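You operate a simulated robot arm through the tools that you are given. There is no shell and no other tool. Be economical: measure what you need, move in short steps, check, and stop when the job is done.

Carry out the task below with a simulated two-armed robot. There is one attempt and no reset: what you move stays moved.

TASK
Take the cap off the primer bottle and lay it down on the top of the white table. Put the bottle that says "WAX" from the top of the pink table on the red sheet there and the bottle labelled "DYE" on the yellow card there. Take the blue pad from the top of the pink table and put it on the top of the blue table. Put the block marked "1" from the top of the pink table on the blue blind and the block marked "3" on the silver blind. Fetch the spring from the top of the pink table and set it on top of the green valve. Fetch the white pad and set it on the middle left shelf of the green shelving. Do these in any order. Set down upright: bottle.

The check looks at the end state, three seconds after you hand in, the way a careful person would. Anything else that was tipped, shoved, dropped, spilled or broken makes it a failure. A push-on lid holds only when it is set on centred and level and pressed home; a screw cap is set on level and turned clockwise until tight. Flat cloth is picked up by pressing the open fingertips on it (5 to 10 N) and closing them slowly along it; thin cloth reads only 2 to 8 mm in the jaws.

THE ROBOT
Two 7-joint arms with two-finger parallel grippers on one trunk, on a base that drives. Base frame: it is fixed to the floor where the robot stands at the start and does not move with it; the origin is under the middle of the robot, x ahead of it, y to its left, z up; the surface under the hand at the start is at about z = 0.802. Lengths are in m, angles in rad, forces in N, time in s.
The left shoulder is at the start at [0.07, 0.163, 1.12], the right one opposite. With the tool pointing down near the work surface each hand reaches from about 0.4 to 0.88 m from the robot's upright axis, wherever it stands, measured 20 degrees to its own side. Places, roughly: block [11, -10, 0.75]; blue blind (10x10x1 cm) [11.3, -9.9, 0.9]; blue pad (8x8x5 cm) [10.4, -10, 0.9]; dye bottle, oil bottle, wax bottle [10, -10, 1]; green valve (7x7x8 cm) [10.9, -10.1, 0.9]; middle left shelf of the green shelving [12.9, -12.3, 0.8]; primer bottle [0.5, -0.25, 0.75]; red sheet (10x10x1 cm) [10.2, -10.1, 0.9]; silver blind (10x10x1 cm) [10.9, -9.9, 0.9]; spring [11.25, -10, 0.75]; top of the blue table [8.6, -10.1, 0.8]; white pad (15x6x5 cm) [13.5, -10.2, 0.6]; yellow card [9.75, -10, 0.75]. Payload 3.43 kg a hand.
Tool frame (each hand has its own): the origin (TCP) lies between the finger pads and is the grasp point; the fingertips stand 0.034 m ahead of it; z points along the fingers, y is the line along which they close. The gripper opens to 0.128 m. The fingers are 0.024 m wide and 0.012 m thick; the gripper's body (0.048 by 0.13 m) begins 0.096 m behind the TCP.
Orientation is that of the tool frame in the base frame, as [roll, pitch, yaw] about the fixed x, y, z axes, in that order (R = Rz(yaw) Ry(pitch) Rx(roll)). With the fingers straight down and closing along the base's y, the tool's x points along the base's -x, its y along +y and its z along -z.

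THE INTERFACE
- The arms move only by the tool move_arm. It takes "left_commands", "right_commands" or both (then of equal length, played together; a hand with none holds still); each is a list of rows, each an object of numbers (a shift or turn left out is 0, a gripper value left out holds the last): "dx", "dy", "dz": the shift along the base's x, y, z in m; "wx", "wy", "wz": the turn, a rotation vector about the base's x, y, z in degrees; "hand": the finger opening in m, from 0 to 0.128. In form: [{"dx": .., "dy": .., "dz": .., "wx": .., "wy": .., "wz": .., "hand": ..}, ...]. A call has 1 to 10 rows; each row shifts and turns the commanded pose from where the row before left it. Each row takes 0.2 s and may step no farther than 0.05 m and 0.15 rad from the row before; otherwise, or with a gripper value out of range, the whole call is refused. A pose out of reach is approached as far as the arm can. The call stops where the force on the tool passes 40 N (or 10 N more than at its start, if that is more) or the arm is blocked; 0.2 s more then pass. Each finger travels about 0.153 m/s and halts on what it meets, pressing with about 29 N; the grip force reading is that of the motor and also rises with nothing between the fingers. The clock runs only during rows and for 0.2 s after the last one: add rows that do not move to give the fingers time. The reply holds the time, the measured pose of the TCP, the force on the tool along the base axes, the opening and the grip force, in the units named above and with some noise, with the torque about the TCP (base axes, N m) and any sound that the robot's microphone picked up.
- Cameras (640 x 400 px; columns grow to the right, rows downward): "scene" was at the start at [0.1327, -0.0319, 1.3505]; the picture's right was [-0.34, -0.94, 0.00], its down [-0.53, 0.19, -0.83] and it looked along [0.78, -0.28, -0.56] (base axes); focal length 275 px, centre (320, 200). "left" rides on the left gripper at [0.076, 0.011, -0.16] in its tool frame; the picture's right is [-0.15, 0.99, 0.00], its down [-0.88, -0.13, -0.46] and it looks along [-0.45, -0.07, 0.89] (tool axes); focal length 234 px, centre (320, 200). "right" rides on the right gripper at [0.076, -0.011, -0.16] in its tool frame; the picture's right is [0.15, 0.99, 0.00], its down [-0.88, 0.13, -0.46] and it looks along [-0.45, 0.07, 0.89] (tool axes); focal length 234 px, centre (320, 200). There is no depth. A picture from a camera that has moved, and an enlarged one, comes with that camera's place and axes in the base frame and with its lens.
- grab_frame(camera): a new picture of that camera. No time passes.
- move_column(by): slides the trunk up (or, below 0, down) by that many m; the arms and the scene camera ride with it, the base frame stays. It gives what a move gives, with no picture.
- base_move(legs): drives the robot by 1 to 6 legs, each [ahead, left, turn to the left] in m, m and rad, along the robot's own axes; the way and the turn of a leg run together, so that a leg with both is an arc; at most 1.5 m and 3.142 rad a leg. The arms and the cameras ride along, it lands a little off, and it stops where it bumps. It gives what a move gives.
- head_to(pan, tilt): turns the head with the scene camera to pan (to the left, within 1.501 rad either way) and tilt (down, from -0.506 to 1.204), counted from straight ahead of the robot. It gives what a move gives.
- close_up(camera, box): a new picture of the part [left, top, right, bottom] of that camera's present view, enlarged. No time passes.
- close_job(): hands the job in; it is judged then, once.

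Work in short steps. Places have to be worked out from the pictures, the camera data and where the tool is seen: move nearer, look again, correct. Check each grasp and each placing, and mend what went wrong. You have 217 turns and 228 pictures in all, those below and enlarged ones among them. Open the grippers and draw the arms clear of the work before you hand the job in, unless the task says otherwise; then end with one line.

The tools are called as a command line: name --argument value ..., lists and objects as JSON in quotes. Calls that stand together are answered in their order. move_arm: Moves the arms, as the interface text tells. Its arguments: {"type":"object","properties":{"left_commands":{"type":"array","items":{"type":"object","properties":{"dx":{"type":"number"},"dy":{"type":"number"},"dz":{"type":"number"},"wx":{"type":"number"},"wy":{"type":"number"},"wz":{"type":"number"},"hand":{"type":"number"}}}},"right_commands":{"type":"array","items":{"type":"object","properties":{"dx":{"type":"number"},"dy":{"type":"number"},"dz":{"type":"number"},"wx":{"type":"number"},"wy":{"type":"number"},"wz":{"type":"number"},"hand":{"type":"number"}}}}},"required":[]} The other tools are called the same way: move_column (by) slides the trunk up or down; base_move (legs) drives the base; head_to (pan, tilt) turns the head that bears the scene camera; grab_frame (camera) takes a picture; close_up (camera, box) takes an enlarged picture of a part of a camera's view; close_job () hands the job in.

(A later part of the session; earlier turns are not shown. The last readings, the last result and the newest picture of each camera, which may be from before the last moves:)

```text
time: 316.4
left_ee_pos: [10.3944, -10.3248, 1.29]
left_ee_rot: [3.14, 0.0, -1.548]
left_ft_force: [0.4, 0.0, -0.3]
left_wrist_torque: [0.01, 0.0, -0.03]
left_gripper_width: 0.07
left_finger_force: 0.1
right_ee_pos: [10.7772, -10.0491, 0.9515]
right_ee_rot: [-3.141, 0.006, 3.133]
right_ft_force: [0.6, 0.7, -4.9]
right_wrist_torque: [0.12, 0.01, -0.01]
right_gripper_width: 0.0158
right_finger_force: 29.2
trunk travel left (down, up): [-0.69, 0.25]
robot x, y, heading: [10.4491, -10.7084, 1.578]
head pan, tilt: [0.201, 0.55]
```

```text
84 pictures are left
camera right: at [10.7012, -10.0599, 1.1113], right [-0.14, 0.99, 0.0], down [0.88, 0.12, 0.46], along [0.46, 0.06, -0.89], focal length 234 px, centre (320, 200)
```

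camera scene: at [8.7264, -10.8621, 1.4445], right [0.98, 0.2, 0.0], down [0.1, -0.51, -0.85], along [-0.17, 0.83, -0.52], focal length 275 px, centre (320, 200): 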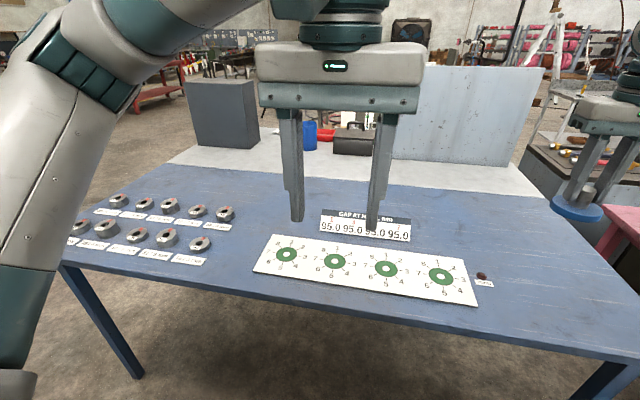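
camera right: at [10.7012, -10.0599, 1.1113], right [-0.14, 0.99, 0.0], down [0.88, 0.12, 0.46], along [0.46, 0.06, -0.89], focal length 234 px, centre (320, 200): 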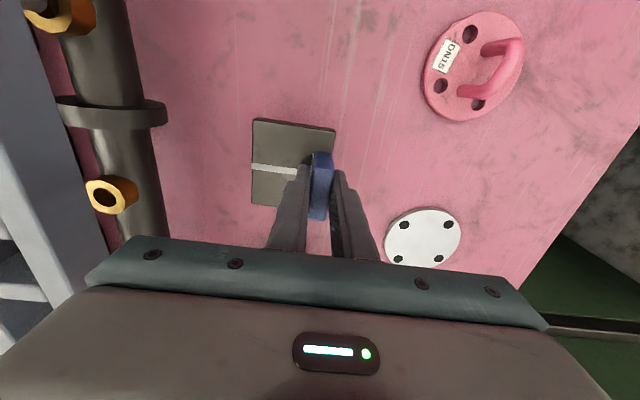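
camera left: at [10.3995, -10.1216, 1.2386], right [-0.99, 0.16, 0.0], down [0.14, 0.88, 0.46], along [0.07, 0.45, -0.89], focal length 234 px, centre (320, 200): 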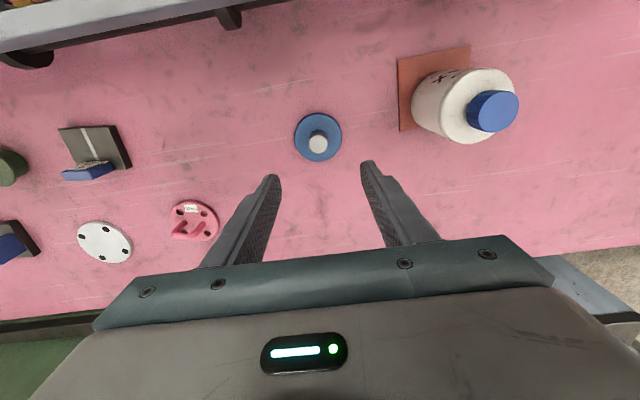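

Block 1 is held. I lift high, shift the base right 0.43 and forward 0.06, and rotate the hand back to neutral.

move_arm --right_commands '[{"dz": 0.045}, {"dz": 0.045}, {"dz": 0.045}, {"dz": 0.045}, {"dz": 0.045}, {"dz": 0.03}]'

base_move --legs '[[0, -0.43, 0], [0.06, 0, 0]]'

move_arm --right_commands '[{"wz": 8.5, "dy": 0.01}, {"wz": 8.5, "dy": 0.01}, {"wz": 8.5, "dy": 0.01}, {"wz": 8.5, "dy": 0.01}, {"wz": 8.5, "dy": 0.01}, {"wz": 8.5}, {"wz": 8.5}, {"wz": 8.5}, {"wz": 8.5}, {"wz": 8.5}]'

grab_frame --camera "right"

```text
time: 317.8
left_ee_pos: [10.3953, -10.3237, 1.291]
left_ee_rot: [3.14, 0.001, -1.549]
left_ft_force: [-0.3, -0.6, 0.1]
left_wrist_torque: [-0.01, 0.01, -0.01]
left_gripper_width: 0.0699
left_finger_force: 0.1
right_ee_pos: [10.7766, -10.0468, 1.2064]
right_ee_rot: [-3.141, 0.003, 3.133]
right_ft_force: [0.0, 0.3, -6.1]
right_wrist_torque: [0.12, 0.02, 0.01]
right_gripper_width: 0.0156
right_finger_force: 29.5
trunk travel left (down, up): [-0.69, 0.25]
robot x, y, heading: [10.4483, -10.7062, 1.582]
head pan, tilt: [0.201, 0.55]
```

```text
time: 321.0
left_ee_pos: [10.8209, -10.2651, 1.2931]
left_ee_rot: [3.14, 0.006, -1.547]
left_ft_force: [-0.9, 0.3, 0.2]
left_wrist_torque: [0.07, -0.01, -0.04]
left_gripper_width: 0.0697
left_finger_force: 0.0
right_ee_pos: [11.2025, -9.9862, 1.2082]
right_ee_rot: [3.137, 0.005, 3.134]
right_ft_force: [0.3, -1.0, -5.0]
right_wrist_torque: [0.1, -0.04, -0.04]
right_gripper_width: 0.0157
right_finger_force: 29.9
trunk travel left (down, up): [-0.69, 0.25]
robot x, y, heading: [10.879, -10.646, 1.584]
head pan, tilt: [0.201, 0.55]
```

```text
time: 323.2
left_ee_pos: [10.8232, -10.2596, 1.2916]
left_ee_rot: [3.14, 0.0, -1.546]
left_ft_force: [-0.6, 0.1, 0.6]
left_wrist_torque: [-0.02, 0.03, 0.0]
left_gripper_width: 0.0701
left_finger_force: 0.1
right_ee_pos: [11.2033, -9.9317, 1.2057]
right_ee_rot: [3.141, 0.004, -1.663]
right_ft_force: [0.1, -0.1, -5.2]
right_wrist_torque: [0.02, 0.12, -0.01]
right_gripper_width: 0.0158
right_finger_force: 29.1
trunk travel left (down, up): [-0.69, 0.25]
robot x, y, heading: [10.8768, -10.6451, 1.581]
head pan, tilt: [0.201, 0.55]
```

```text
83 pictures are left
camera right: at [11.2084, -10.0077, 1.3663], right [-1.0, -0.05, 0.0], down [-0.05, 0.89, 0.46], along [-0.03, 0.46, -0.89], focal length 234 px, centre (320, 200)
```

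right: 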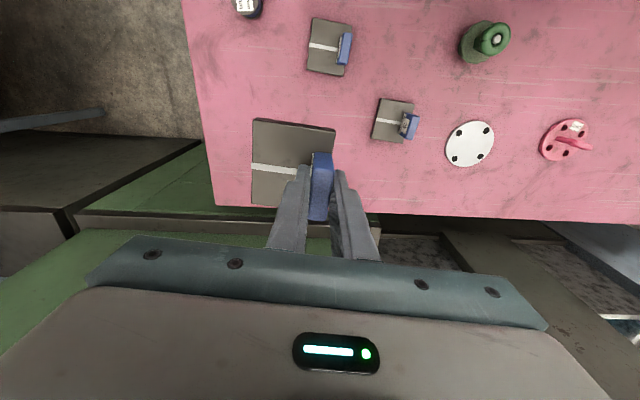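

The block hides the blind, but the other blocks' label faces are visible now, so I zoom in.

close_up --camera "right" --box '[230, 0, 430, 150]'

```text
2.67 times, centred on (330, 75) of right
camera zoom: at [11.2084, -10.0077, 1.3663], right [-1.0, -0.05, 0.0], down [-0.05, 0.89, 0.46], along [-0.03, 0.46, -0.89], focal length 624 px, centre (293, 533)
```

zoom: 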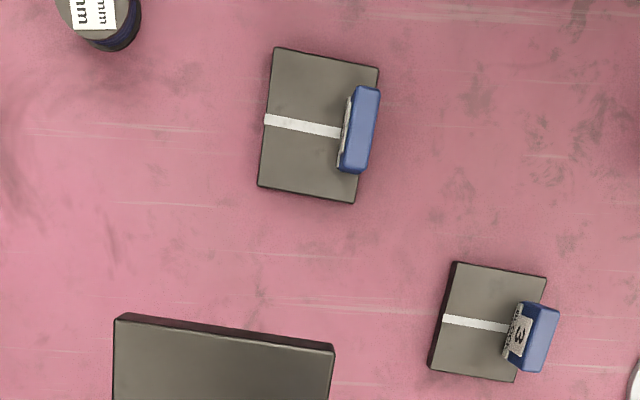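

close_up --camera "right" --box '[380, 90, 428, 130]'

close_up --camera "right" --box '[320, 20, 368, 60]'

```text
10.00 times, centred on (404, 110) of right
camera zoom: at [11.2084, -10.0077, 1.3663], right [-1.0, -0.05, 0.0], down [-0.05, 0.89, 0.46], along [-0.03, 0.46, -0.89], focal length 2342 px, centre (-520, 1100)
```

zoom: 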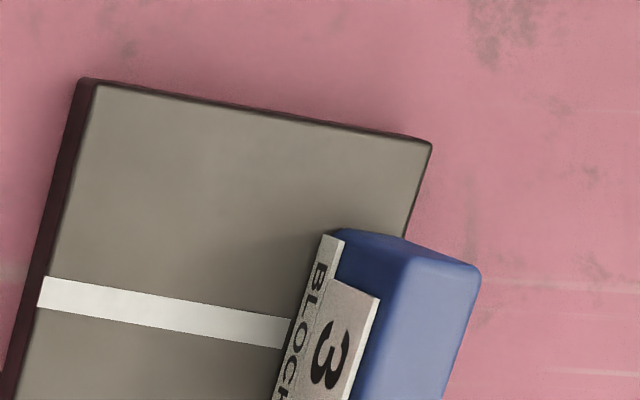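

```text
10.00 times, centred on (344, 40) of right
camera zoom: at [11.2084, -10.0077, 1.3663], right [-1.0, -0.05, 0.0], down [-0.05, 0.89, 0.46], along [-0.03, 0.46, -0.89], focal length 2342 px, centre (80, 1800)
```

zoom: 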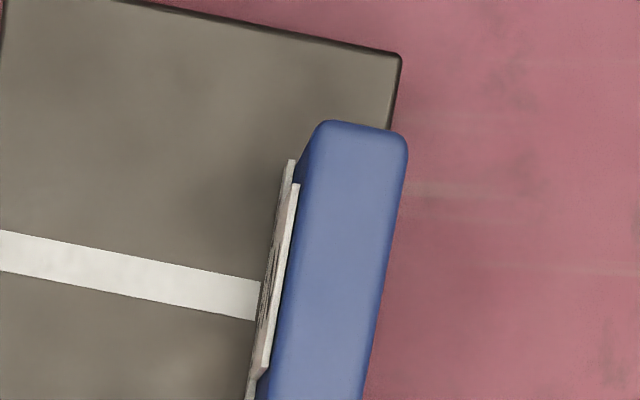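

Block 3 is the one at (11.05,-9.94). Now I move block 1 over the blue blind: TCP target (11.264,-9.859).

move_arm --right_commands '[{"dx": 0.0205, "dy": 0.0245, "wz": 5}, {"dx": 0.0205, "dy": 0.0245}, {"dx": 0.02, "dy": 0.0245}, {"dz": -0.045}, {"dz": -0.045}, {"dz": -0.045}, {}]'

grab_frame --camera "right"

```text
time: 324.8
left_ee_pos: [10.8223, -10.2591, 1.2925]
left_ee_rot: [3.138, 0.002, -1.547]
left_ft_force: [1.0, 0.2, 0.0]
left_wrist_torque: [0.05, -0.01, 0.01]
left_gripper_width: 0.0701
left_finger_force: 0.1
right_ee_pos: [11.2717, -9.8947, 1.0598]
right_ee_rot: [3.139, 0.002, -1.58]
right_ft_force: [0.2, 1.1, -5.0]
right_wrist_torque: [0.01, 0.09, 0.0]
right_gripper_width: 0.0156
right_finger_force: 29.0
right hand out of reach, approached as far as the arm can: row 1, 2, 3
trunk travel left (down, up): [-0.69, 0.25]
robot x, y, heading: [10.8767, -10.6457, 1.582]
head pan, tilt: [0.201, 0.55]
```

```text
79 pictures are left
camera right: at [11.2837, -9.9708, 1.2206], right [-0.99, -0.14, 0.0], down [-0.12, 0.88, 0.46], along [-0.06, 0.45, -0.89], focal length 234 px, centre (320, 200)
```

right: 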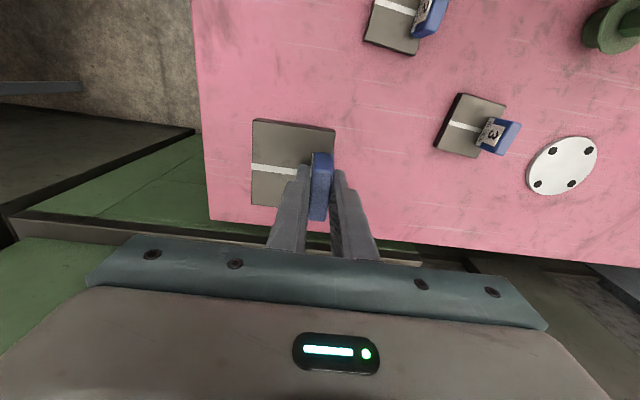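

It's about 3.5 cm short in reach. I nudge the base 0.04 forward and slightly right.

base_move --legs '[[0.045, -0.03, 0]]'

move_arm --right_commands '[{"dx": -0.02}, {"dx": -0.02}, {}]'

```text
time: 325.7
left_ee_pos: [10.8485, -10.2181, 1.294]
left_ee_rot: [3.14, 0.004, -1.544]
left_ft_force: [-0.6, -0.2, 0.1]
left_wrist_torque: [0.04, -0.03, 0.03]
left_gripper_width: 0.0699
left_finger_force: 0.0
right_ee_pos: [11.2972, -9.8522, 1.0635]
right_ee_rot: [3.141, 0.009, -1.577]
right_ft_force: [-0.4, -1.0, -5.1]
right_wrist_torque: [0.01, 0.04, 0.0]
right_gripper_width: 0.0157
right_finger_force: 28.6
trunk travel left (down, up): [-0.69, 0.25]
robot x, y, heading: [10.9101, -10.6004, 1.581]
head pan, tilt: [0.201, 0.55]
```

```text
time: 326.5
left_ee_pos: [10.8521, -10.2121, 1.2921]
left_ee_rot: [3.139, 0.001, -1.546]
left_ft_force: [0.9, 1.2, -0.8]
left_wrist_torque: [0.01, 0.02, -0.01]
left_gripper_width: 0.0699
left_finger_force: 0.1
right_ee_pos: [11.2607, -9.851, 1.0601]
right_ee_rot: [3.136, 0.003, -1.579]
right_ft_force: [0.3, 0.3, -4.9]
right_wrist_torque: [-0.03, 0.15, -0.03]
right_gripper_width: 0.0155
right_finger_force: 28.7
right hand out of reach, approached as far as the arm can: row 2
trunk travel left (down, up): [-0.69, 0.25]
robot x, y, heading: [10.9081, -10.6015, 1.583]
head pan, tilt: [0.201, 0.55]
```

Now I trim and lower to just above the blind, and look.

move_arm --right_commands '[{"dx": 0.003, "dy": -0.008}, {"dz": -0.04}, {"dz": -0.04}, {"dz": -0.03}, {}]'

grab_frame --camera "right"

head_to --pan -0.5 --tilt 0.6

grab_frame --camera "scene"

```text
time: 327.7
left_ee_pos: [10.848, -10.213, 1.2913]
left_ee_rot: [3.14, 0.002, -1.547]
left_ft_force: [-0.1, 0.1, 0.3]
left_wrist_torque: [-0.05, -0.01, -0.02]
left_gripper_width: 0.0697
left_finger_force: 0.1
right_ee_pos: [11.269, -9.8792, 0.9589]
right_ee_rot: [3.139, 0.005, -1.577]
right_ft_force: [0.2, 0.5, -5.3]
right_wrist_torque: [-0.03, 0.14, -0.02]
right_gripper_width: 0.0156
right_finger_force: 29.4
right hand out of reach, approached as far as the arm can: row 3, 4
trunk travel left (down, up): [-0.69, 0.25]
robot x, y, heading: [10.907, -10.6061, 1.578]
head pan, tilt: [0.201, 0.55]
```

```text
78 pictures are left
camera right: at [11.2803, -9.9551, 1.1199], right [-0.99, -0.14, 0.0], down [-0.12, 0.88, 0.46], along [-0.07, 0.46, -0.89], focal length 234 px, centre (320, 200)
```

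right: 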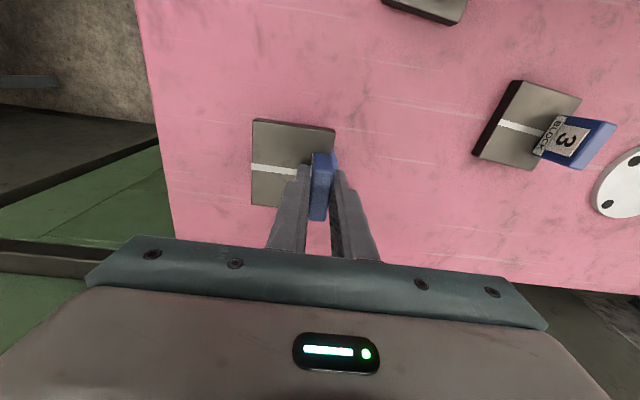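

```text
time: 328.8
left_ee_pos: [10.8501, -10.2142, 1.2918]
left_ee_rot: [3.141, 0.003, -1.548]
left_ft_force: [-0.7, 1.1, 0.0]
left_wrist_torque: [-0.02, 0.04, 0.0]
left_gripper_width: 0.07
left_finger_force: 0.1
right_ee_pos: [11.2676, -9.8786, 0.9603]
right_ee_rot: [3.14, 0.005, -1.577]
right_ft_force: [0.1, -1.0, -5.9]
right_wrist_torque: [0.0, 0.12, 0.02]
right_gripper_width: 0.0154
right_finger_force: 28.6
trunk travel left (down, up): [-0.69, 0.25]
robot x, y, heading: [10.9081, -10.6007, 1.58]
head pan, tilt: [-0.499, 0.6]
```

```text
77 pictures are left
camera scene: at [10.9476, -10.4736, 1.44], right [0.88, -0.47, 0.0], down [-0.26, -0.5, -0.82], along [0.39, 0.73, -0.57], focal length 275 px, centre (320, 200)
```

scene: 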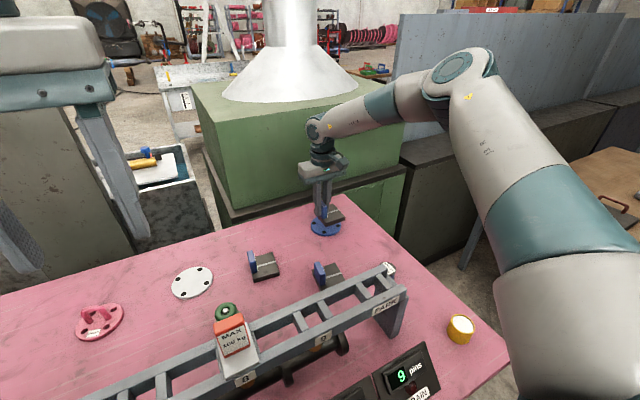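

The blind and block are visible, with the block about 2 cm short in y. I lower the column by 0.1 after raising the hand, to regain reach at table height.

move_arm --right_commands '[{"dz": 0.04}, {"dz": 0.045}, {}]' --left_commands '[{"dz": 0.04}, {"dz": 0.04}, {}]'

move_column --by -0.1

move_arm --right_commands '[{"dz": -0.003}, {}]'

```text
time: 329.6
left_ee_pos: [10.852, -10.2111, 1.371]
left_ee_rot: [3.14, 0.0, -1.545]
left_ft_force: [-0.1, 0.8, 0.9]
left_wrist_torque: [-0.03, -0.01, 0.01]
left_gripper_width: 0.0703
left_finger_force: 0.0
right_ee_pos: [11.2662, -9.88, 1.0418]
right_ee_rot: [3.139, 0.002, -1.577]
right_ft_force: [0.8, 0.9, -5.9]
right_wrist_torque: [-0.03, 0.11, 0.02]
right_gripper_width: 0.0159
right_finger_force: 29.2
trunk travel left (down, up): [-0.69, 0.25]
robot x, y, heading: [10.909, -10.6026, 1.584]
head pan, tilt: [-0.499, 0.6]
```

```text
time: 330.9
left_ee_pos: [10.85, -10.214, 1.2713]
left_ee_rot: [3.139, 0.002, -1.544]
left_ft_force: [0.5, -0.2, -0.3]
left_wrist_torque: [0.03, -0.01, -0.02]
left_gripper_width: 0.0703
left_finger_force: 0.0
right_ee_pos: [11.2652, -9.8809, 0.9424]
right_ee_rot: [3.139, 0.005, -1.578]
right_ft_force: [-1.0, 0.4, -5.8]
right_wrist_torque: [-0.02, 0.11, -0.02]
right_gripper_width: 0.0159
right_finger_force: 28.4
trunk travel left (down, up): [-0.59, 0.35]
robot x, y, heading: [10.9084, -10.6025, 1.584]
head pan, tilt: [-0.499, 0.6]
```

```text
time: 331.5
left_ee_pos: [10.851, -10.2133, 1.2713]
left_ee_rot: [3.141, 0.003, -1.546]
left_ft_force: [1.0, -0.2, -0.9]
left_wrist_torque: [0.02, 0.01, 0.0]
left_gripper_width: 0.0698
left_finger_force: 0.1
right_ee_pos: [11.2668, -9.8819, 0.9386]
right_ee_rot: [-3.142, 0.003, -1.579]
right_ft_force: [-0.4, 0.4, -5.2]
right_wrist_torque: [0.01, 0.11, -0.02]
right_gripper_width: 0.0156
right_finger_force: 28.6
trunk travel left (down, up): [-0.59, 0.35]
robot x, y, heading: [10.9059, -10.6032, 1.583]
head pan, tilt: [-0.499, 0.6]
```

move_arm --right_commands '[{"dy": 0.011, "dx": -0.001}, {"dy": 0.011, "dx": -0.001}, {}]'

close_up --camera "scene" --box '[240, 170, 400, 290]'

```text
time: 332.3
left_ee_pos: [10.8509, -10.2139, 1.2716]
left_ee_rot: [3.14, 0.002, -1.547]
left_ft_force: [0.1, 0.8, 0.0]
left_wrist_torque: [0.01, 0.02, 0.01]
left_gripper_width: 0.07
left_finger_force: 0.1
right_ee_pos: [11.2659, -9.8596, 0.9407]
right_ee_rot: [3.14, 0.004, -1.578]
right_ft_force: [0.1, 0.2, -4.3]
right_wrist_torque: [-0.01, 0.11, -0.01]
right_gripper_width: 0.0157
right_finger_force: 29.2
trunk travel left (down, up): [-0.59, 0.35]
robot x, y, heading: [10.909, -10.5995, 1.578]
head pan, tilt: [-0.499, 0.6]
```

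```text
3.33 times, centred on (320, 230) of scene
camera zoom: at [10.9476, -10.4743, 1.3401], right [0.88, -0.47, 0.0], down [-0.26, -0.5, -0.82], along [0.39, 0.73, -0.57], focal length 918 px, centre (320, 100)
```

zoom: 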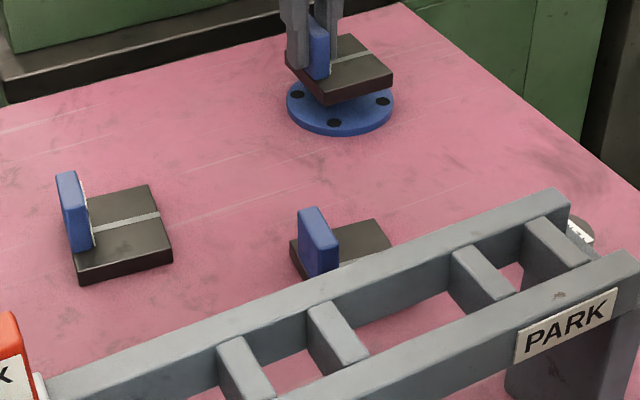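

Lined up over the blind. I lower to contact.

move_arm --right_commands '[{"dz": -0.006}, {"dz": -0.006}, {"dz": -0.005}, {}]'

move_arm --right_commands '[{"dz": -0.003}, {"dz": -0.003}, {}]'

```text
time: 333.3
left_ee_pos: [10.8509, -10.2144, 1.271]
left_ee_rot: [3.141, 0.002, -1.544]
left_ft_force: [0.8, 0.4, -0.1]
left_wrist_torque: [0.02, 0.03, 0.0]
left_gripper_width: 0.0701
left_finger_force: 0.1
right_ee_pos: [11.2629, -9.8601, 0.9225]
right_ee_rot: [3.14, 0.004, -1.578]
right_ft_force: [-0.6, 0.2, -5.0]
right_wrist_torque: [-0.04, 0.12, 0.01]
right_gripper_width: 0.0158
right_finger_force: 29.1
trunk travel left (down, up): [-0.59, 0.35]
robot x, y, heading: [10.9078, -10.601, 1.583]
head pan, tilt: [-0.499, 0.6]
```

```text
time: 334.1
left_ee_pos: [10.8512, -10.2138, 1.2718]
left_ee_rot: [3.14, 0.002, -1.545]
left_ft_force: [0.0, 0.3, 0.3]
left_wrist_torque: [-0.01, 0.01, 0.0]
left_gripper_width: 0.0699
left_finger_force: 0.1
right_ee_pos: [11.264, -9.8608, 0.9163]
right_ee_rot: [3.138, 0.007, -1.576]
right_ft_force: [0.0, 0.2, -6.0]
right_wrist_torque: [-0.02, 0.09, -0.06]
right_gripper_width: 0.0156
right_finger_force: 28.8
trunk travel left (down, up): [-0.59, 0.35]
robot x, y, heading: [10.9052, -10.601, 1.58]
head pan, tilt: [-0.499, 0.6]
```

move_arm --right_commands '[{"dz": -0.003}, {"dz": -0.003}, {}]'

```text
time: 334.9
left_ee_pos: [10.8503, -10.2134, 1.271]
left_ee_rot: [3.139, 0.003, -1.545]
left_ft_force: [0.3, -0.6, 0.9]
left_wrist_torque: [0.02, 0.04, 0.0]
left_gripper_width: 0.0698
left_finger_force: 0.0
right_ee_pos: [11.2638, -9.8624, 0.9142]
right_ee_rot: [3.139, 0.009, -1.579]
right_ft_force: [1.0, 4.1, 6.1]
right_wrist_torque: [-0.2, -0.38, 0.2]
right_gripper_width: 0.016
right_finger_force: 29.4
right hand out of reach, approached as far as the arm can: row 1
trunk travel left (down, up): [-0.59, 0.35]
robot x, y, heading: [10.9055, -10.5988, 1.582]
head pan, tilt: [-0.499, 0.6]
```

Contact. I open slowly and rise.

move_arm --right_commands '[{"hand": 0.022}, {"hand": 0.035}, {"hand": 0.06}, {}, {"dz": 0.03}, {"dz": 0.045}, {"dz": 0.045}]'

close_up --camera "scene" --box '[240, 170, 400, 290]'

```text
time: 336.5
left_ee_pos: [10.8493, -10.2137, 1.2714]
left_ee_rot: [3.139, 0.001, -1.545]
left_ft_force: [1.0, 0.6, -0.1]
left_wrist_torque: [-0.01, 0.0, 0.02]
left_gripper_width: 0.0701
left_finger_force: 0.0
right_ee_pos: [11.2654, -9.8615, 1.0332]
right_ee_rot: [3.141, 0.003, -1.576]
right_ft_force: [0.4, 0.9, 1.1]
right_wrist_torque: [-0.06, -0.01, -0.04]
right_gripper_width: 0.0601
right_finger_force: 0.1
trunk travel left (down, up): [-0.59, 0.35]
robot x, y, heading: [10.9064, -10.6027, 1.584]
head pan, tilt: [-0.499, 0.6]
```

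```text
3.33 times, centred on (320, 230) of scene
camera zoom: at [10.947, -10.4747, 1.3401], right [0.88, -0.47, 0.0], down [-0.26, -0.5, -0.83], along [0.39, 0.73, -0.56], focal length 918 px, centre (320, 100)
```

zoom: 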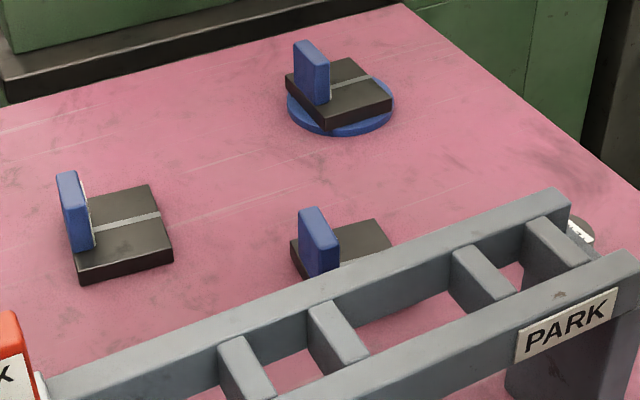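

Block 1 sits on the blue blind. For block 3, with tab at about (11.02,-9.94), I raise the hand and shift the base left 0.25 and back 0.05.

move_arm --right_commands '[{"dz": 0.045}, {"dz": 0.045}, {"dz": 0.02}]'

base_move --legs '[[-0.05, 0.25, -0.01]]'

grab_frame --camera "right"

```text
time: 337.3
left_ee_pos: [10.8506, -10.2144, 1.271]
left_ee_rot: [3.14, 0.001, -1.547]
left_ft_force: [-0.6, 0.2, 0.0]
left_wrist_torque: [-0.01, -0.01, 0.01]
left_gripper_width: 0.0699
left_finger_force: 0.1
right_ee_pos: [11.2681, -9.8736, 1.1372]
right_ee_rot: [3.14, 0.006, -1.577]
right_ft_force: [-0.7, -0.4, 0.2]
right_wrist_torque: [-0.03, 0.01, 0.0]
right_gripper_width: 0.06
right_finger_force: 0.0
right hand out of reach, approached as far as the arm can: row 2, 3
trunk travel left (down, up): [-0.59, 0.35]
robot x, y, heading: [10.9065, -10.6002, 1.573]
head pan, tilt: [-0.499, 0.6]
```

```text
time: 339.2
left_ee_pos: [10.6026, -10.2642, 1.2712]
left_ee_rot: [3.139, 0.002, -1.566]
left_ft_force: [0.6, -1.0, -0.2]
left_wrist_torque: [0.01, -0.05, 0.01]
left_gripper_width: 0.0699
left_finger_force: 0.1
right_ee_pos: [11.0247, -9.9289, 1.1371]
right_ee_rot: [3.141, 0.003, -1.597]
right_ft_force: [0.3, -0.2, 0.8]
right_wrist_torque: [0.03, 0.03, -0.03]
right_gripper_width: 0.06
right_finger_force: 0.1
trunk travel left (down, up): [-0.59, 0.35]
robot x, y, heading: [10.6494, -10.6557, 1.564]
head pan, tilt: [-0.499, 0.6]
```

```text
74 pictures are left
camera right: at [11.0357, -10.0051, 1.297], right [-0.99, -0.12, 0.0], down [-0.11, 0.88, 0.46], along [-0.06, 0.46, -0.89], focal length 234 px, centre (320, 200)
```

right: 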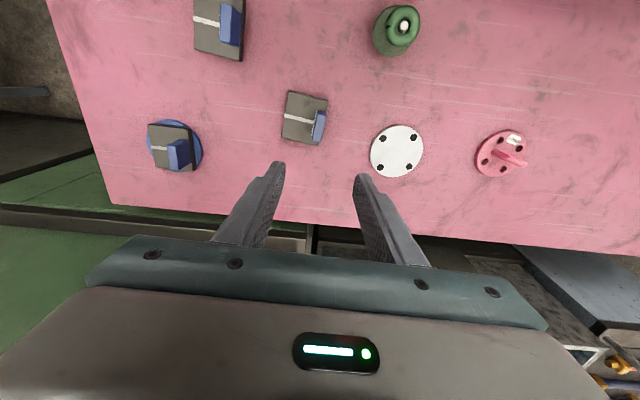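

Tab at (11.027,-9.935) and silver blind at (10.875,-9.90). I descend onto the tab.

move_arm --right_commands '[{"dx": 0.003, "dy": -0.005}, {"dz": -0.045}, {"dz": -0.045}, {"dz": -0.045}, {"dz": -0.045}, {"dz": -0.025}, {}]'

grab_frame --camera "right"

```text
time: 340.8
left_ee_pos: [10.6012, -10.2634, 1.2712]
left_ee_rot: [3.14, 0.002, -1.566]
left_ft_force: [0.8, -0.3, -1.0]
left_wrist_torque: [0.02, 0.0, -0.02]
left_gripper_width: 0.0701
left_finger_force: 0.1
right_ee_pos: [11.0262, -9.934, 0.9335]
right_ee_rot: [3.14, 0.004, -1.598]
right_ft_force: [-0.8, -0.2, -1.4]
right_wrist_torque: [0.03, 0.03, 0.02]
right_gripper_width: 0.06
right_finger_force: 0.0
trunk travel left (down, up): [-0.59, 0.35]
robot x, y, heading: [10.6517, -10.6535, 1.566]
head pan, tilt: [-0.499, 0.6]
```

```text
73 pictures are left
camera right: at [11.037, -10.0092, 1.0937], right [-0.99, -0.12, 0.0], down [-0.11, 0.88, 0.46], along [-0.06, 0.46, -0.89], focal length 234 px, centre (320, 200)
```

right: 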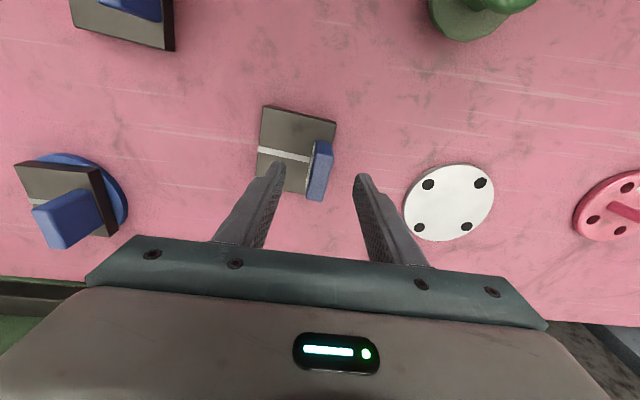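

Tab is between the fingers. I lower 2.6 cm, close, and lift.

move_arm --right_commands '[{"dz": -0.026}, {}, {"hand": 0.045}, {"hand": 0.035}, {"hand": 0.025}, {"hand": 0.015}, {"hand": 0.008}, {}, {"dz": 0.02}, {"dz": 0.04}]'

grab_frame --camera "right"

```text
time: 343.0
left_ee_pos: [10.6009, -10.2643, 1.2711]
left_ee_rot: [3.14, 0.003, -1.564]
left_ft_force: [0.6, 0.0, 0.1]
left_wrist_torque: [0.05, -0.03, -0.01]
left_gripper_width: 0.07
left_finger_force: 0.0
right_ee_pos: [11.0254, -9.9342, 0.9669]
right_ee_rot: [3.14, 0.005, -1.597]
right_ft_force: [0.0, 0.3, -6.2]
right_wrist_torque: [0.01, 0.1, -0.02]
right_gripper_width: 0.016
right_finger_force: 28.9
trunk travel left (down, up): [-0.59, 0.35]
robot x, y, heading: [10.6485, -10.6493, 1.563]
head pan, tilt: [-0.499, 0.6]
```

```text
72 pictures are left
camera right: at [11.0363, -10.0107, 1.1281], right [-0.99, -0.12, 0.0], down [-0.11, 0.88, 0.46], along [-0.06, 0.46, -0.89], focal length 234 px, centre (320, 200)
```

right: 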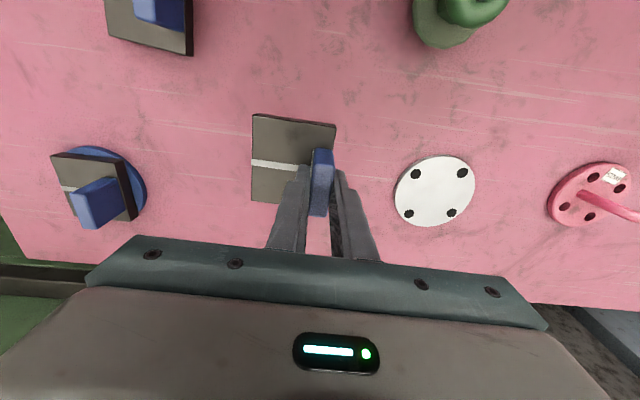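

Block 3 is held. I lift 5 cm, shift the base left 0.18 and forward 0.03, then check above the silver blind.

move_arm --right_commands '[{"dz": 0.04}, {"dz": 0.02}]'

base_move --legs '[[0.035, 0.178, 0.005]]'

grab_frame --camera "right"

```text
time: 343.6
left_ee_pos: [10.6029, -10.263, 1.2704]
left_ee_rot: [3.139, 0.0, -1.565]
left_ft_force: [-0.3, -0.1, 0.1]
left_wrist_torque: [0.01, -0.03, 0.04]
left_gripper_width: 0.07
left_finger_force: 0.1
right_ee_pos: [11.0248, -9.9337, 1.0274]
right_ee_rot: [3.14, 0.004, -1.597]
right_ft_force: [-0.5, 0.1, -5.5]
right_wrist_torque: [0.03, 0.09, -0.01]
right_gripper_width: 0.0157
right_finger_force: 29.2
trunk travel left (down, up): [-0.59, 0.35]
robot x, y, heading: [10.6507, -10.6538, 1.566]
head pan, tilt: [-0.499, 0.6]
```

```text
time: 345.1
left_ee_pos: [10.4254, -10.228, 1.2705]
left_ee_rot: [3.138, 0.003, -1.559]
left_ft_force: [-0.1, -0.3, -0.3]
left_wrist_torque: [0.04, -0.01, -0.02]
left_gripper_width: 0.0698
left_finger_force: 0.1
right_ee_pos: [10.8451, -9.8957, 1.0262]
right_ee_rot: [3.14, 0.003, -1.592]
right_ft_force: [0.2, 0.6, -4.9]
right_wrist_torque: [0.01, 0.11, 0.01]
right_gripper_width: 0.0158
right_finger_force: 28.8
trunk travel left (down, up): [-0.59, 0.35]
robot x, y, heading: [10.4743, -10.617, 1.573]
head pan, tilt: [-0.499, 0.6]
```

```text
71 pictures are left
camera right: at [10.8573, -9.9709, 1.1867], right [-0.99, -0.13, 0.0], down [-0.11, 0.88, 0.46], along [-0.06, 0.46, -0.89], focal length 234 px, centre (320, 200)
```

right: 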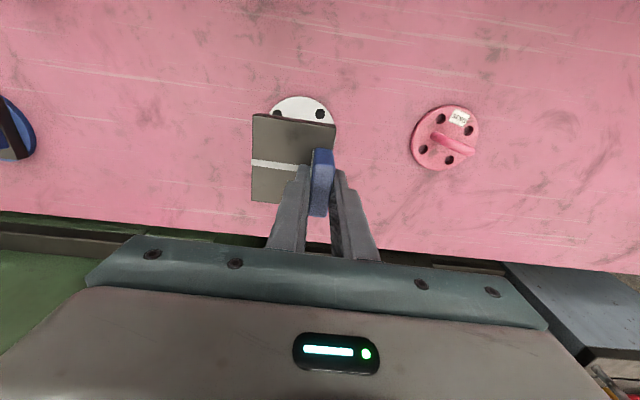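

Right over the blind. I lower it.

move_arm --right_commands '[{"dx": 0.001, "dy": -0.003, "dz": -0.04}, {"dz": -0.04}, {"dz": -0.015}, {}]'

move_arm --right_commands '[{"dz": -0.004}, {"dz": -0.004}, {"dz": -0.003}, {}]'

```text
time: 346.1
left_ee_pos: [10.4245, -10.2274, 1.2704]
left_ee_rot: [3.141, 0.002, -1.558]
left_ft_force: [0.3, 0.1, -0.3]
left_wrist_torque: [0.0, -0.01, -0.05]
left_gripper_width: 0.0698
left_finger_force: 0.0
right_ee_pos: [10.8484, -9.8975, 0.9301]
right_ee_rot: [3.138, 0.002, -1.59]
right_ft_force: [-0.2, 0.2, -5.0]
right_wrist_torque: [-0.02, 0.16, 0.01]
right_gripper_width: 0.0157
right_finger_force: 29.1
trunk travel left (down, up): [-0.59, 0.35]
robot x, y, heading: [10.4742, -10.6168, 1.568]
head pan, tilt: [-0.499, 0.6]
```

```text
time: 347.1
left_ee_pos: [10.4243, -10.2279, 1.271]
left_ee_rot: [3.138, 0.002, -1.558]
left_ft_force: [0.5, -1.1, -1.3]
left_wrist_torque: [0.02, -0.01, 0.01]
left_gripper_width: 0.0699
left_finger_force: 0.0
right_ee_pos: [10.8469, -9.8979, 0.9188]
right_ee_rot: [3.14, 0.003, -1.591]
right_ft_force: [0.2, -0.5, -5.4]
right_wrist_torque: [0.02, 0.11, -0.01]
right_gripper_width: 0.0158
right_finger_force: 29.3
trunk travel left (down, up): [-0.59, 0.35]
robot x, y, heading: [10.4773, -10.6157, 1.579]
head pan, tilt: [-0.499, 0.6]
```

move_arm --right_commands '[{"dz": -0.003}, {"dz": -0.002}, {"dz": -0.002}, {}]'

```text
time: 348.1
left_ee_pos: [10.423, -10.2295, 1.271]
left_ee_rot: [3.139, 0.002, -1.558]
left_ft_force: [0.3, -0.3, -0.3]
left_wrist_torque: [0.03, -0.02, 0.02]
left_gripper_width: 0.0699
left_finger_force: 0.1
right_ee_pos: [10.8466, -9.8999, 0.9139]
right_ee_rot: [3.141, 0.006, -1.591]
right_ft_force: [1.7, 2.4, 2.5]
right_wrist_torque: [-0.24, -0.32, 0.11]
right_gripper_width: 0.0157
right_finger_force: 28.9
trunk travel left (down, up): [-0.59, 0.35]
robot x, y, heading: [10.4745, -10.6186, 1.572]
head pan, tilt: [-0.499, 0.6]
```

Contact at 0.914. I release and rise.

move_arm --right_commands '[{"hand": 0.022}, {"hand": 0.035}, {"hand": 0.06}, {}, {"dz": 0.03}, {"dz": 0.045}, {"dz": 0.045}, {"dz": 0.045}, {"dy": -0.03}]'

grab_frame --camera "right"

```text
time: 350.1
left_ee_pos: [10.4255, -10.23, 1.2722]
left_ee_rot: [3.139, 0.005, -1.559]
left_ft_force: [-0.9, -0.5, 0.1]
left_wrist_torque: [-0.01, 0.05, 0.01]
left_gripper_width: 0.07
left_finger_force: 0.0
right_ee_pos: [10.8477, -9.9325, 1.0808]
right_ee_rot: [3.14, 0.004, -1.59]
right_ft_force: [0.0, -0.4, -0.6]
right_wrist_torque: [0.01, 0.03, 0.02]
right_gripper_width: 0.0598
right_finger_force: 0.0
trunk travel left (down, up): [-0.59, 0.35]
robot x, y, heading: [10.4765, -10.6155, 1.574]
head pan, tilt: [-0.499, 0.6]
```

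```text
70 pictures are left
camera right: at [10.8586, -10.0084, 1.2405], right [-0.99, -0.13, 0.0], down [-0.11, 0.88, 0.46], along [-0.06, 0.46, -0.89], focal length 234 px, centre (320, 200)
```

right: 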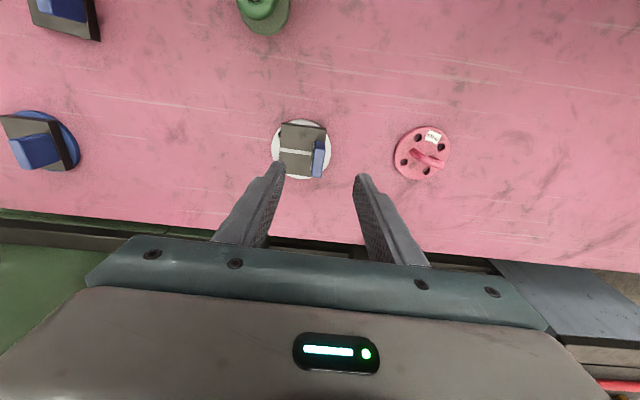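

Block 3 sits on the silver blind. Next the spring: I raise the hand and move the base right 0.46 and back 0.1.

move_arm --right_commands '[{"dz": 0.045}, {"dz": 0.045}]'

base_move --legs '[[-0.1, -0.46, 0]]'

grab_frame --camera "right"

```text
time: 350.7
left_ee_pos: [10.4234, -10.228, 1.2712]
left_ee_rot: [3.139, 0.001, -1.56]
left_ft_force: [0.6, 0.0, 0.5]
left_wrist_torque: [0.01, 0.06, -0.05]
left_gripper_width: 0.0698
left_finger_force: 0.0
right_ee_pos: [10.8479, -9.9312, 1.1682]
right_ee_rot: [3.139, 0.005, -1.59]
right_ft_force: [0.3, 0.8, 0.6]
right_wrist_torque: [-0.03, 0.02, 0.0]
right_gripper_width: 0.06
right_finger_force: 0.1
trunk travel left (down, up): [-0.59, 0.35]
robot x, y, heading: [10.4746, -10.6161, 1.573]
head pan, tilt: [-0.499, 0.6]
```

```text
time: 353.4
left_ee_pos: [10.8695, -10.3285, 1.2717]
left_ee_rot: [3.14, 0.001, -1.56]
left_ft_force: [-0.1, 0.6, 0.1]
left_wrist_torque: [0.03, 0.01, 0.03]
left_gripper_width: 0.0699
left_finger_force: 0.1
right_ee_pos: [11.2936, -10.0315, 1.1677]
right_ee_rot: [3.139, 0.004, -1.591]
right_ft_force: [-0.9, 0.0, 0.8]
right_wrist_torque: [-0.04, 0.0, -0.02]
right_gripper_width: 0.0605
right_finger_force: 0.0
trunk travel left (down, up): [-0.59, 0.35]
robot x, y, heading: [10.9205, -10.715, 1.568]
head pan, tilt: [-0.499, 0.6]
```

```text
69 pictures are left
camera right: at [11.3056, -10.1059, 1.3282], right [-0.99, -0.13, 0.0], down [-0.11, 0.88, 0.46], along [-0.06, 0.46, -0.89], focal length 234 px, centre (320, 200)
```

right: 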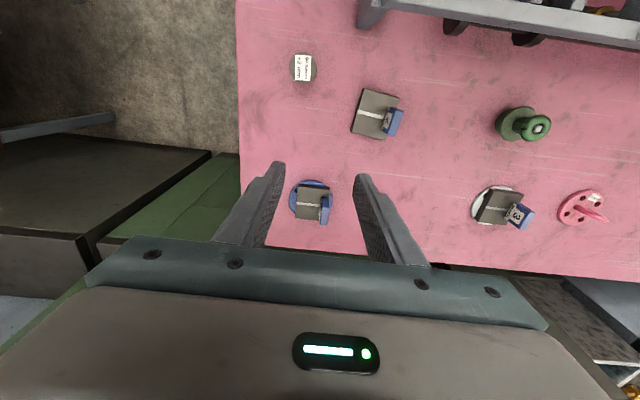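

The spring top is at (11.334,-10.116, ~0.885) with diameter about 0.043. I move above it and descend part-way.

move_arm --right_commands '[{"dx": 0.02, "dy": -0.042, "hand": 0.08}, {"dx": 0.02, "dy": -0.042}, {"dz": -0.045}, {"dz": -0.045}, {"dz": -0.045}, {"dz": -0.045}, {}]'

grab_frame --camera "right"

close_up --camera "scene" --box '[280, 180, 520, 330]'

```text
time: 355.1
left_ee_pos: [10.8698, -10.3289, 1.2723]
left_ee_rot: [3.139, 0.003, -1.557]
left_ft_force: [0.5, 0.6, 0.4]
left_wrist_torque: [0.06, 0.02, -0.03]
left_gripper_width: 0.0699
left_finger_force: 0.2
right_ee_pos: [11.3363, -10.1161, 0.9882]
right_ee_rot: [3.141, 0.005, -1.592]
right_ft_force: [0.2, 0.1, 0.2]
right_wrist_torque: [0.03, 0.0, 0.01]
right_gripper_width: 0.08
right_finger_force: 0.1
trunk travel left (down, up): [-0.59, 0.35]
robot x, y, heading: [10.9204, -10.7146, 1.569]
head pan, tilt: [-0.499, 0.6]
```

```text
68 pictures are left
camera right: at [11.3473, -10.1928, 1.1493], right [-0.99, -0.13, 0.0], down [-0.11, 0.88, 0.46], along [-0.06, 0.46, -0.89], focal length 234 px, centre (320, 200)
```

right: 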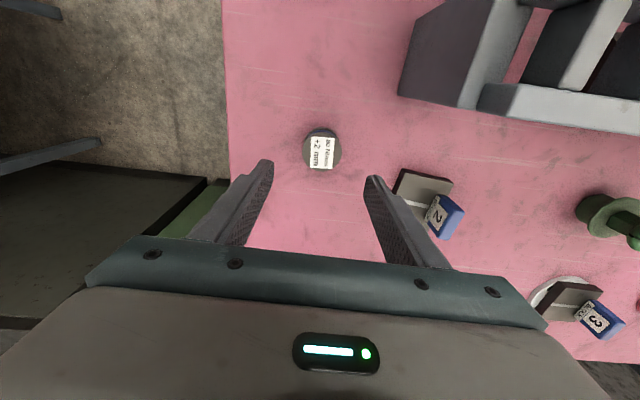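

```text
2.67 times, centred on (400, 255) of scene
camera zoom: at [10.9628, -10.5905, 1.3403], right [0.88, -0.48, 0.0], down [-0.27, -0.5, -0.83], along [0.4, 0.72, -0.56], focal length 734 px, centre (107, 53)
```

zoom: 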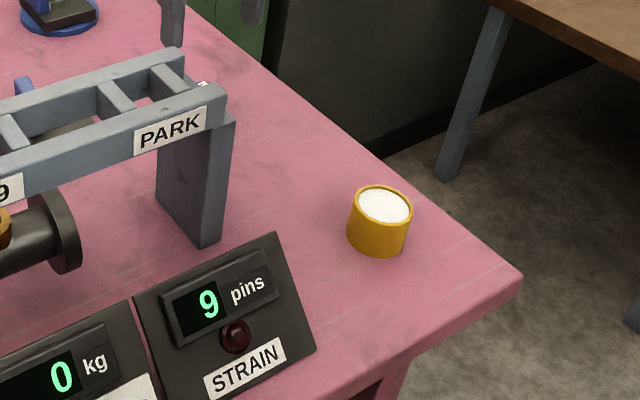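

Aligned. I descend to 0.89 and grip.

move_arm --right_commands '[{"dy": -0.003, "dz": -0.04}, {"dz": -0.04}, {"dz": -0.017}, {}, {"hand": 0.06}, {"hand": 0.045}, {"hand": 0.035}, {"hand": 0.025}, {}]'

grab_frame --camera "right"

```text
time: 357.1
left_ee_pos: [10.8703, -10.3276, 1.2711]
left_ee_rot: [3.139, 0.003, -1.559]
left_ft_force: [0.5, 0.6, -0.5]
left_wrist_torque: [0.0, -0.04, -0.02]
left_gripper_width: 0.0702
left_finger_force: 0.0
right_ee_pos: [11.333, -10.1178, 0.8913]
right_ee_rot: [3.139, 0.003, -1.591]
right_ft_force: [-0.3, 0.6, 0.2]
right_wrist_torque: [0.0, -0.08, -0.03]
right_gripper_width: 0.0448
right_finger_force: 28.3
trunk travel left (down, up): [-0.59, 0.35]
robot x, y, heading: [10.9204, -10.716, 1.57]
head pan, tilt: [-0.499, 0.6]
```

```text
66 pictures are left
camera right: at [11.3442, -10.1933, 1.0515], right [-0.99, -0.13, 0.0], down [-0.11, 0.88, 0.46], along [-0.06, 0.46, -0.89], focal length 234 px, centre (320, 200)
```

right: 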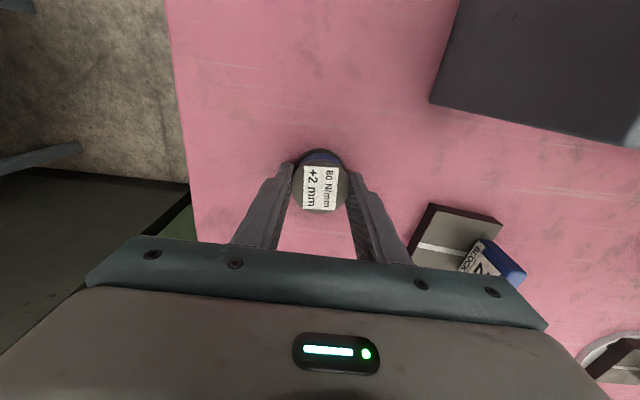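

Gripped at 0.045. I lift and shift the base left 0.40 to bring it over the valve.

move_arm --right_commands '[{"dz": 0.03}, {"dz": 0.045}, {"dz": 0.045}, {"dz": 0.045}, {"dz": 0.045}, {"dz": 0.045}, {"dz": 0.03}]'

base_move --legs '[[0, 0.4, 0]]'

grab_frame --camera "right"

```text
time: 358.6
left_ee_pos: [10.8697, -10.3293, 1.2715]
left_ee_rot: [3.14, 0.002, -1.558]
left_ft_force: [0.3, -0.3, -0.3]
left_wrist_torque: [0.01, -0.02, -0.03]
left_gripper_width: 0.0701
left_finger_force: 0.0
right_ee_pos: [11.3329, -10.1177, 1.1771]
right_ee_rot: [3.14, 0.002, -1.591]
right_ft_force: [0.1, 0.1, -1.6]
right_wrist_torque: [0.02, 0.0, 0.03]
right_gripper_width: 0.0446
right_finger_force: 29.0
trunk travel left (down, up): [-0.59, 0.35]
robot x, y, heading: [10.9223, -10.7156, 1.57]
head pan, tilt: [-0.499, 0.6]
```

```text
time: 361.1
left_ee_pos: [10.4767, -10.3279, 1.2717]
left_ee_rot: [3.14, 0.001, -1.554]
left_ft_force: [-0.1, -0.2, 0.0]
left_wrist_torque: [-0.02, 0.0, 0.01]
left_gripper_width: 0.07
left_finger_force: 0.0
right_ee_pos: [10.9378, -10.1162, 1.1749]
right_ee_rot: [3.141, 0.003, -1.589]
right_ft_force: [0.3, 0.2, -2.1]
right_wrist_torque: [0.01, -0.02, -0.01]
right_gripper_width: 0.0446
right_finger_force: 29.2
trunk travel left (down, up): [-0.59, 0.35]
robot x, y, heading: [10.5295, -10.7167, 1.57]
head pan, tilt: [-0.499, 0.6]
```

```text
65 pictures are left
camera right: at [10.9503, -10.1907, 1.3369], right [-0.99, -0.13, 0.0], down [-0.11, 0.88, 0.46], along [-0.06, 0.46, -0.89], focal length 234 px, centre (320, 200)
```

right: 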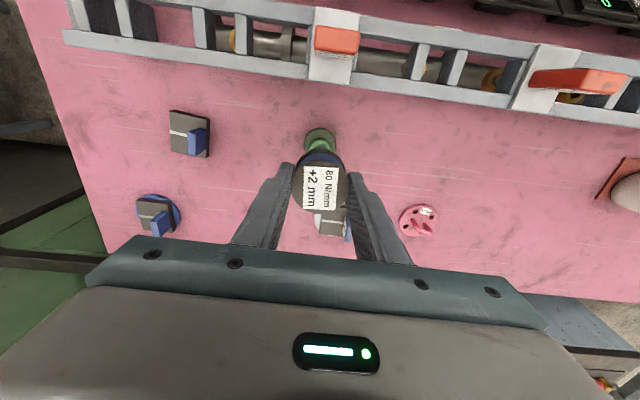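

Triangulating three views gives the valve top at (10.935,-10.079, 0.9285). I move over it and lower to just above.

move_arm --right_commands '[{"dx": -0.0025, "dy": 0.037}, {"dz": -0.045}, {"dz": -0.045}, {"dz": -0.045}, {"dz": -0.04}, {}]'

grab_frame --camera "right"

close_up --camera "scene" --box '[240, 130, 480, 280]'

```text
time: 362.5
left_ee_pos: [10.4755, -10.3296, 1.271]
left_ee_rot: [-3.141, 0.001, -1.555]
left_ft_force: [0.0, -0.2, -0.3]
left_wrist_torque: [0.02, 0.01, 0.04]
left_gripper_width: 0.07
left_finger_force: 0.1
right_ee_pos: [10.9353, -10.0797, 0.9991]
right_ee_rot: [3.141, 0.006, -1.588]
right_ft_force: [-0.1, -0.5, -1.8]
right_wrist_torque: [0.0, -0.02, -0.03]
right_gripper_width: 0.0446
right_finger_force: 28.9
trunk travel left (down, up): [-0.59, 0.35]
robot x, y, heading: [10.5277, -10.7174, 1.577]
head pan, tilt: [-0.499, 0.6]
```

```text
64 pictures are left
camera right: at [10.9465, -10.1545, 1.1605], right [-0.99, -0.13, 0.0], down [-0.11, 0.88, 0.46], along [-0.06, 0.46, -0.89], focal length 234 px, centre (320, 200)
```

right: 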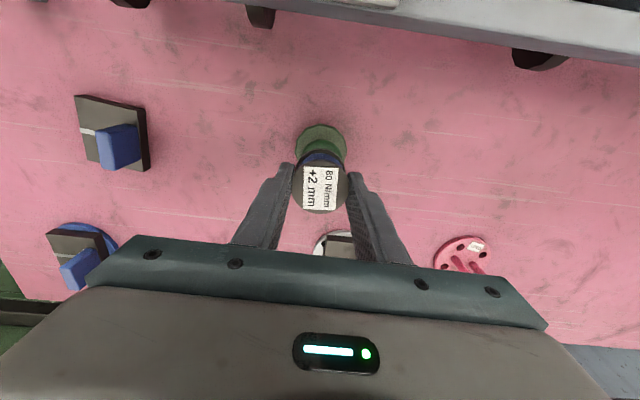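

```text
2.67 times, centred on (360, 205) of scene
camera zoom: at [10.5694, -10.59, 1.3402], right [0.88, -0.48, 0.0], down [-0.27, -0.5, -0.83], along [0.39, 0.73, -0.56], focal length 734 px, centre (213, 187)
```

zoom: 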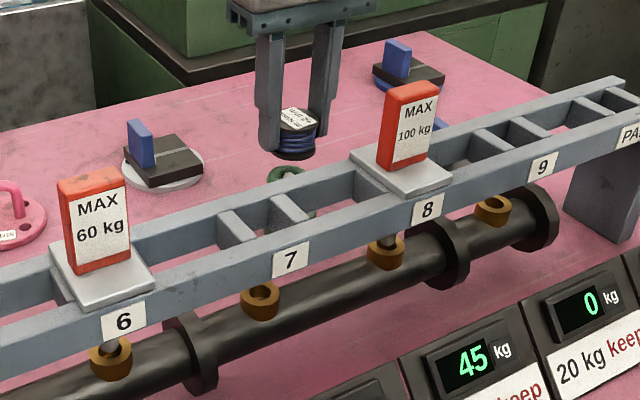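

Aligned above the handwheel. I lower slowly.

move_arm --right_commands '[{"dz": -0.01}, {"dz": -0.008}, {"dz": -0.005}, {}]'

move_arm --right_commands '[{"dz": -0.003}, {"dz": -0.003}, {}]'

```text
time: 363.5
left_ee_pos: [10.4755, -10.3282, 1.2702]
left_ee_rot: [3.139, 0.002, -1.556]
left_ft_force: [0.1, 1.2, 0.0]
left_wrist_torque: [-0.02, -0.01, 0.03]
left_gripper_width: 0.07
left_finger_force: 0.1
right_ee_pos: [10.9362, -10.0789, 0.9765]
right_ee_rot: [3.14, 0.005, -1.588]
right_ft_force: [-0.5, -0.7, -0.4]
right_wrist_torque: [-0.01, -0.04, 0.03]
right_gripper_width: 0.0451
right_finger_force: 28.6
trunk travel left (down, up): [-0.59, 0.35]
robot x, y, heading: [10.5308, -10.718, 1.574]
head pan, tilt: [-0.499, 0.6]
```

```text
time: 364.3
left_ee_pos: [10.4771, -10.3289, 1.2702]
left_ee_rot: [3.139, -0.001, -1.555]
left_ft_force: [0.6, 0.3, 0.2]
left_wrist_torque: [0.01, -0.01, -0.02]
left_gripper_width: 0.0699
left_finger_force: 0.0
right_ee_pos: [10.9353, -10.0789, 0.9717]
right_ee_rot: [3.138, 0.004, -1.589]
right_ft_force: [0.1, 0.6, -3.0]
right_wrist_torque: [0.0, 0.02, -0.02]
right_gripper_width: 0.0447
right_finger_force: 29.5
trunk travel left (down, up): [-0.59, 0.35]
robot x, y, heading: [10.5292, -10.7161, 1.572]
head pan, tilt: [-0.499, 0.6]
```

move_arm --right_commands '[{"dz": -0.002}, {"dz": -0.002}, {}]'

move_arm --right_commands '[{"dz": -0.002}, {"dz": -0.002}, {}]'

```text
time: 365.1
left_ee_pos: [10.476, -10.3296, 1.2714]
left_ee_rot: [3.14, 0.002, -1.555]
left_ft_force: [-0.7, 0.8, -0.7]
left_wrist_torque: [-0.02, -0.02, 0.01]
left_gripper_width: 0.07
left_finger_force: 0.0
right_ee_pos: [10.9363, -10.0792, 0.9701]
right_ee_rot: [3.141, 0.008, -1.589]
right_ft_force: [3.2, 2.1, 16.3]
right_wrist_torque: [-0.04, -0.29, 0.01]
right_gripper_width: 0.045
right_finger_force: 29.0
trunk travel left (down, up): [-0.59, 0.35]
robot x, y, heading: [10.5298, -10.718, 1.573]
head pan, tilt: [-0.499, 0.6]
```

```text
time: 365.9
left_ee_pos: [10.4752, -10.3308, 1.273]
left_ee_rot: [3.139, 0.003, -1.554]
left_ft_force: [-0.1, 0.1, -0.3]
left_wrist_torque: [-0.04, 0.02, -0.03]
left_gripper_width: 0.0698
left_finger_force: 0.1
right_ee_pos: [10.9353, -10.0791, 0.9675]
right_ee_rot: [3.141, 0.008, -1.589]
right_ft_force: [5.9, 3.8, 24.0]
right_wrist_torque: [0.21, -0.41, -0.06]
right_gripper_width: 0.0449
right_finger_force: 29.0
trunk travel left (down, up): [-0.59, 0.35]
robot x, y, heading: [10.5288, -10.7158, 1.575]
head pan, tilt: [-0.499, 0.6]
```

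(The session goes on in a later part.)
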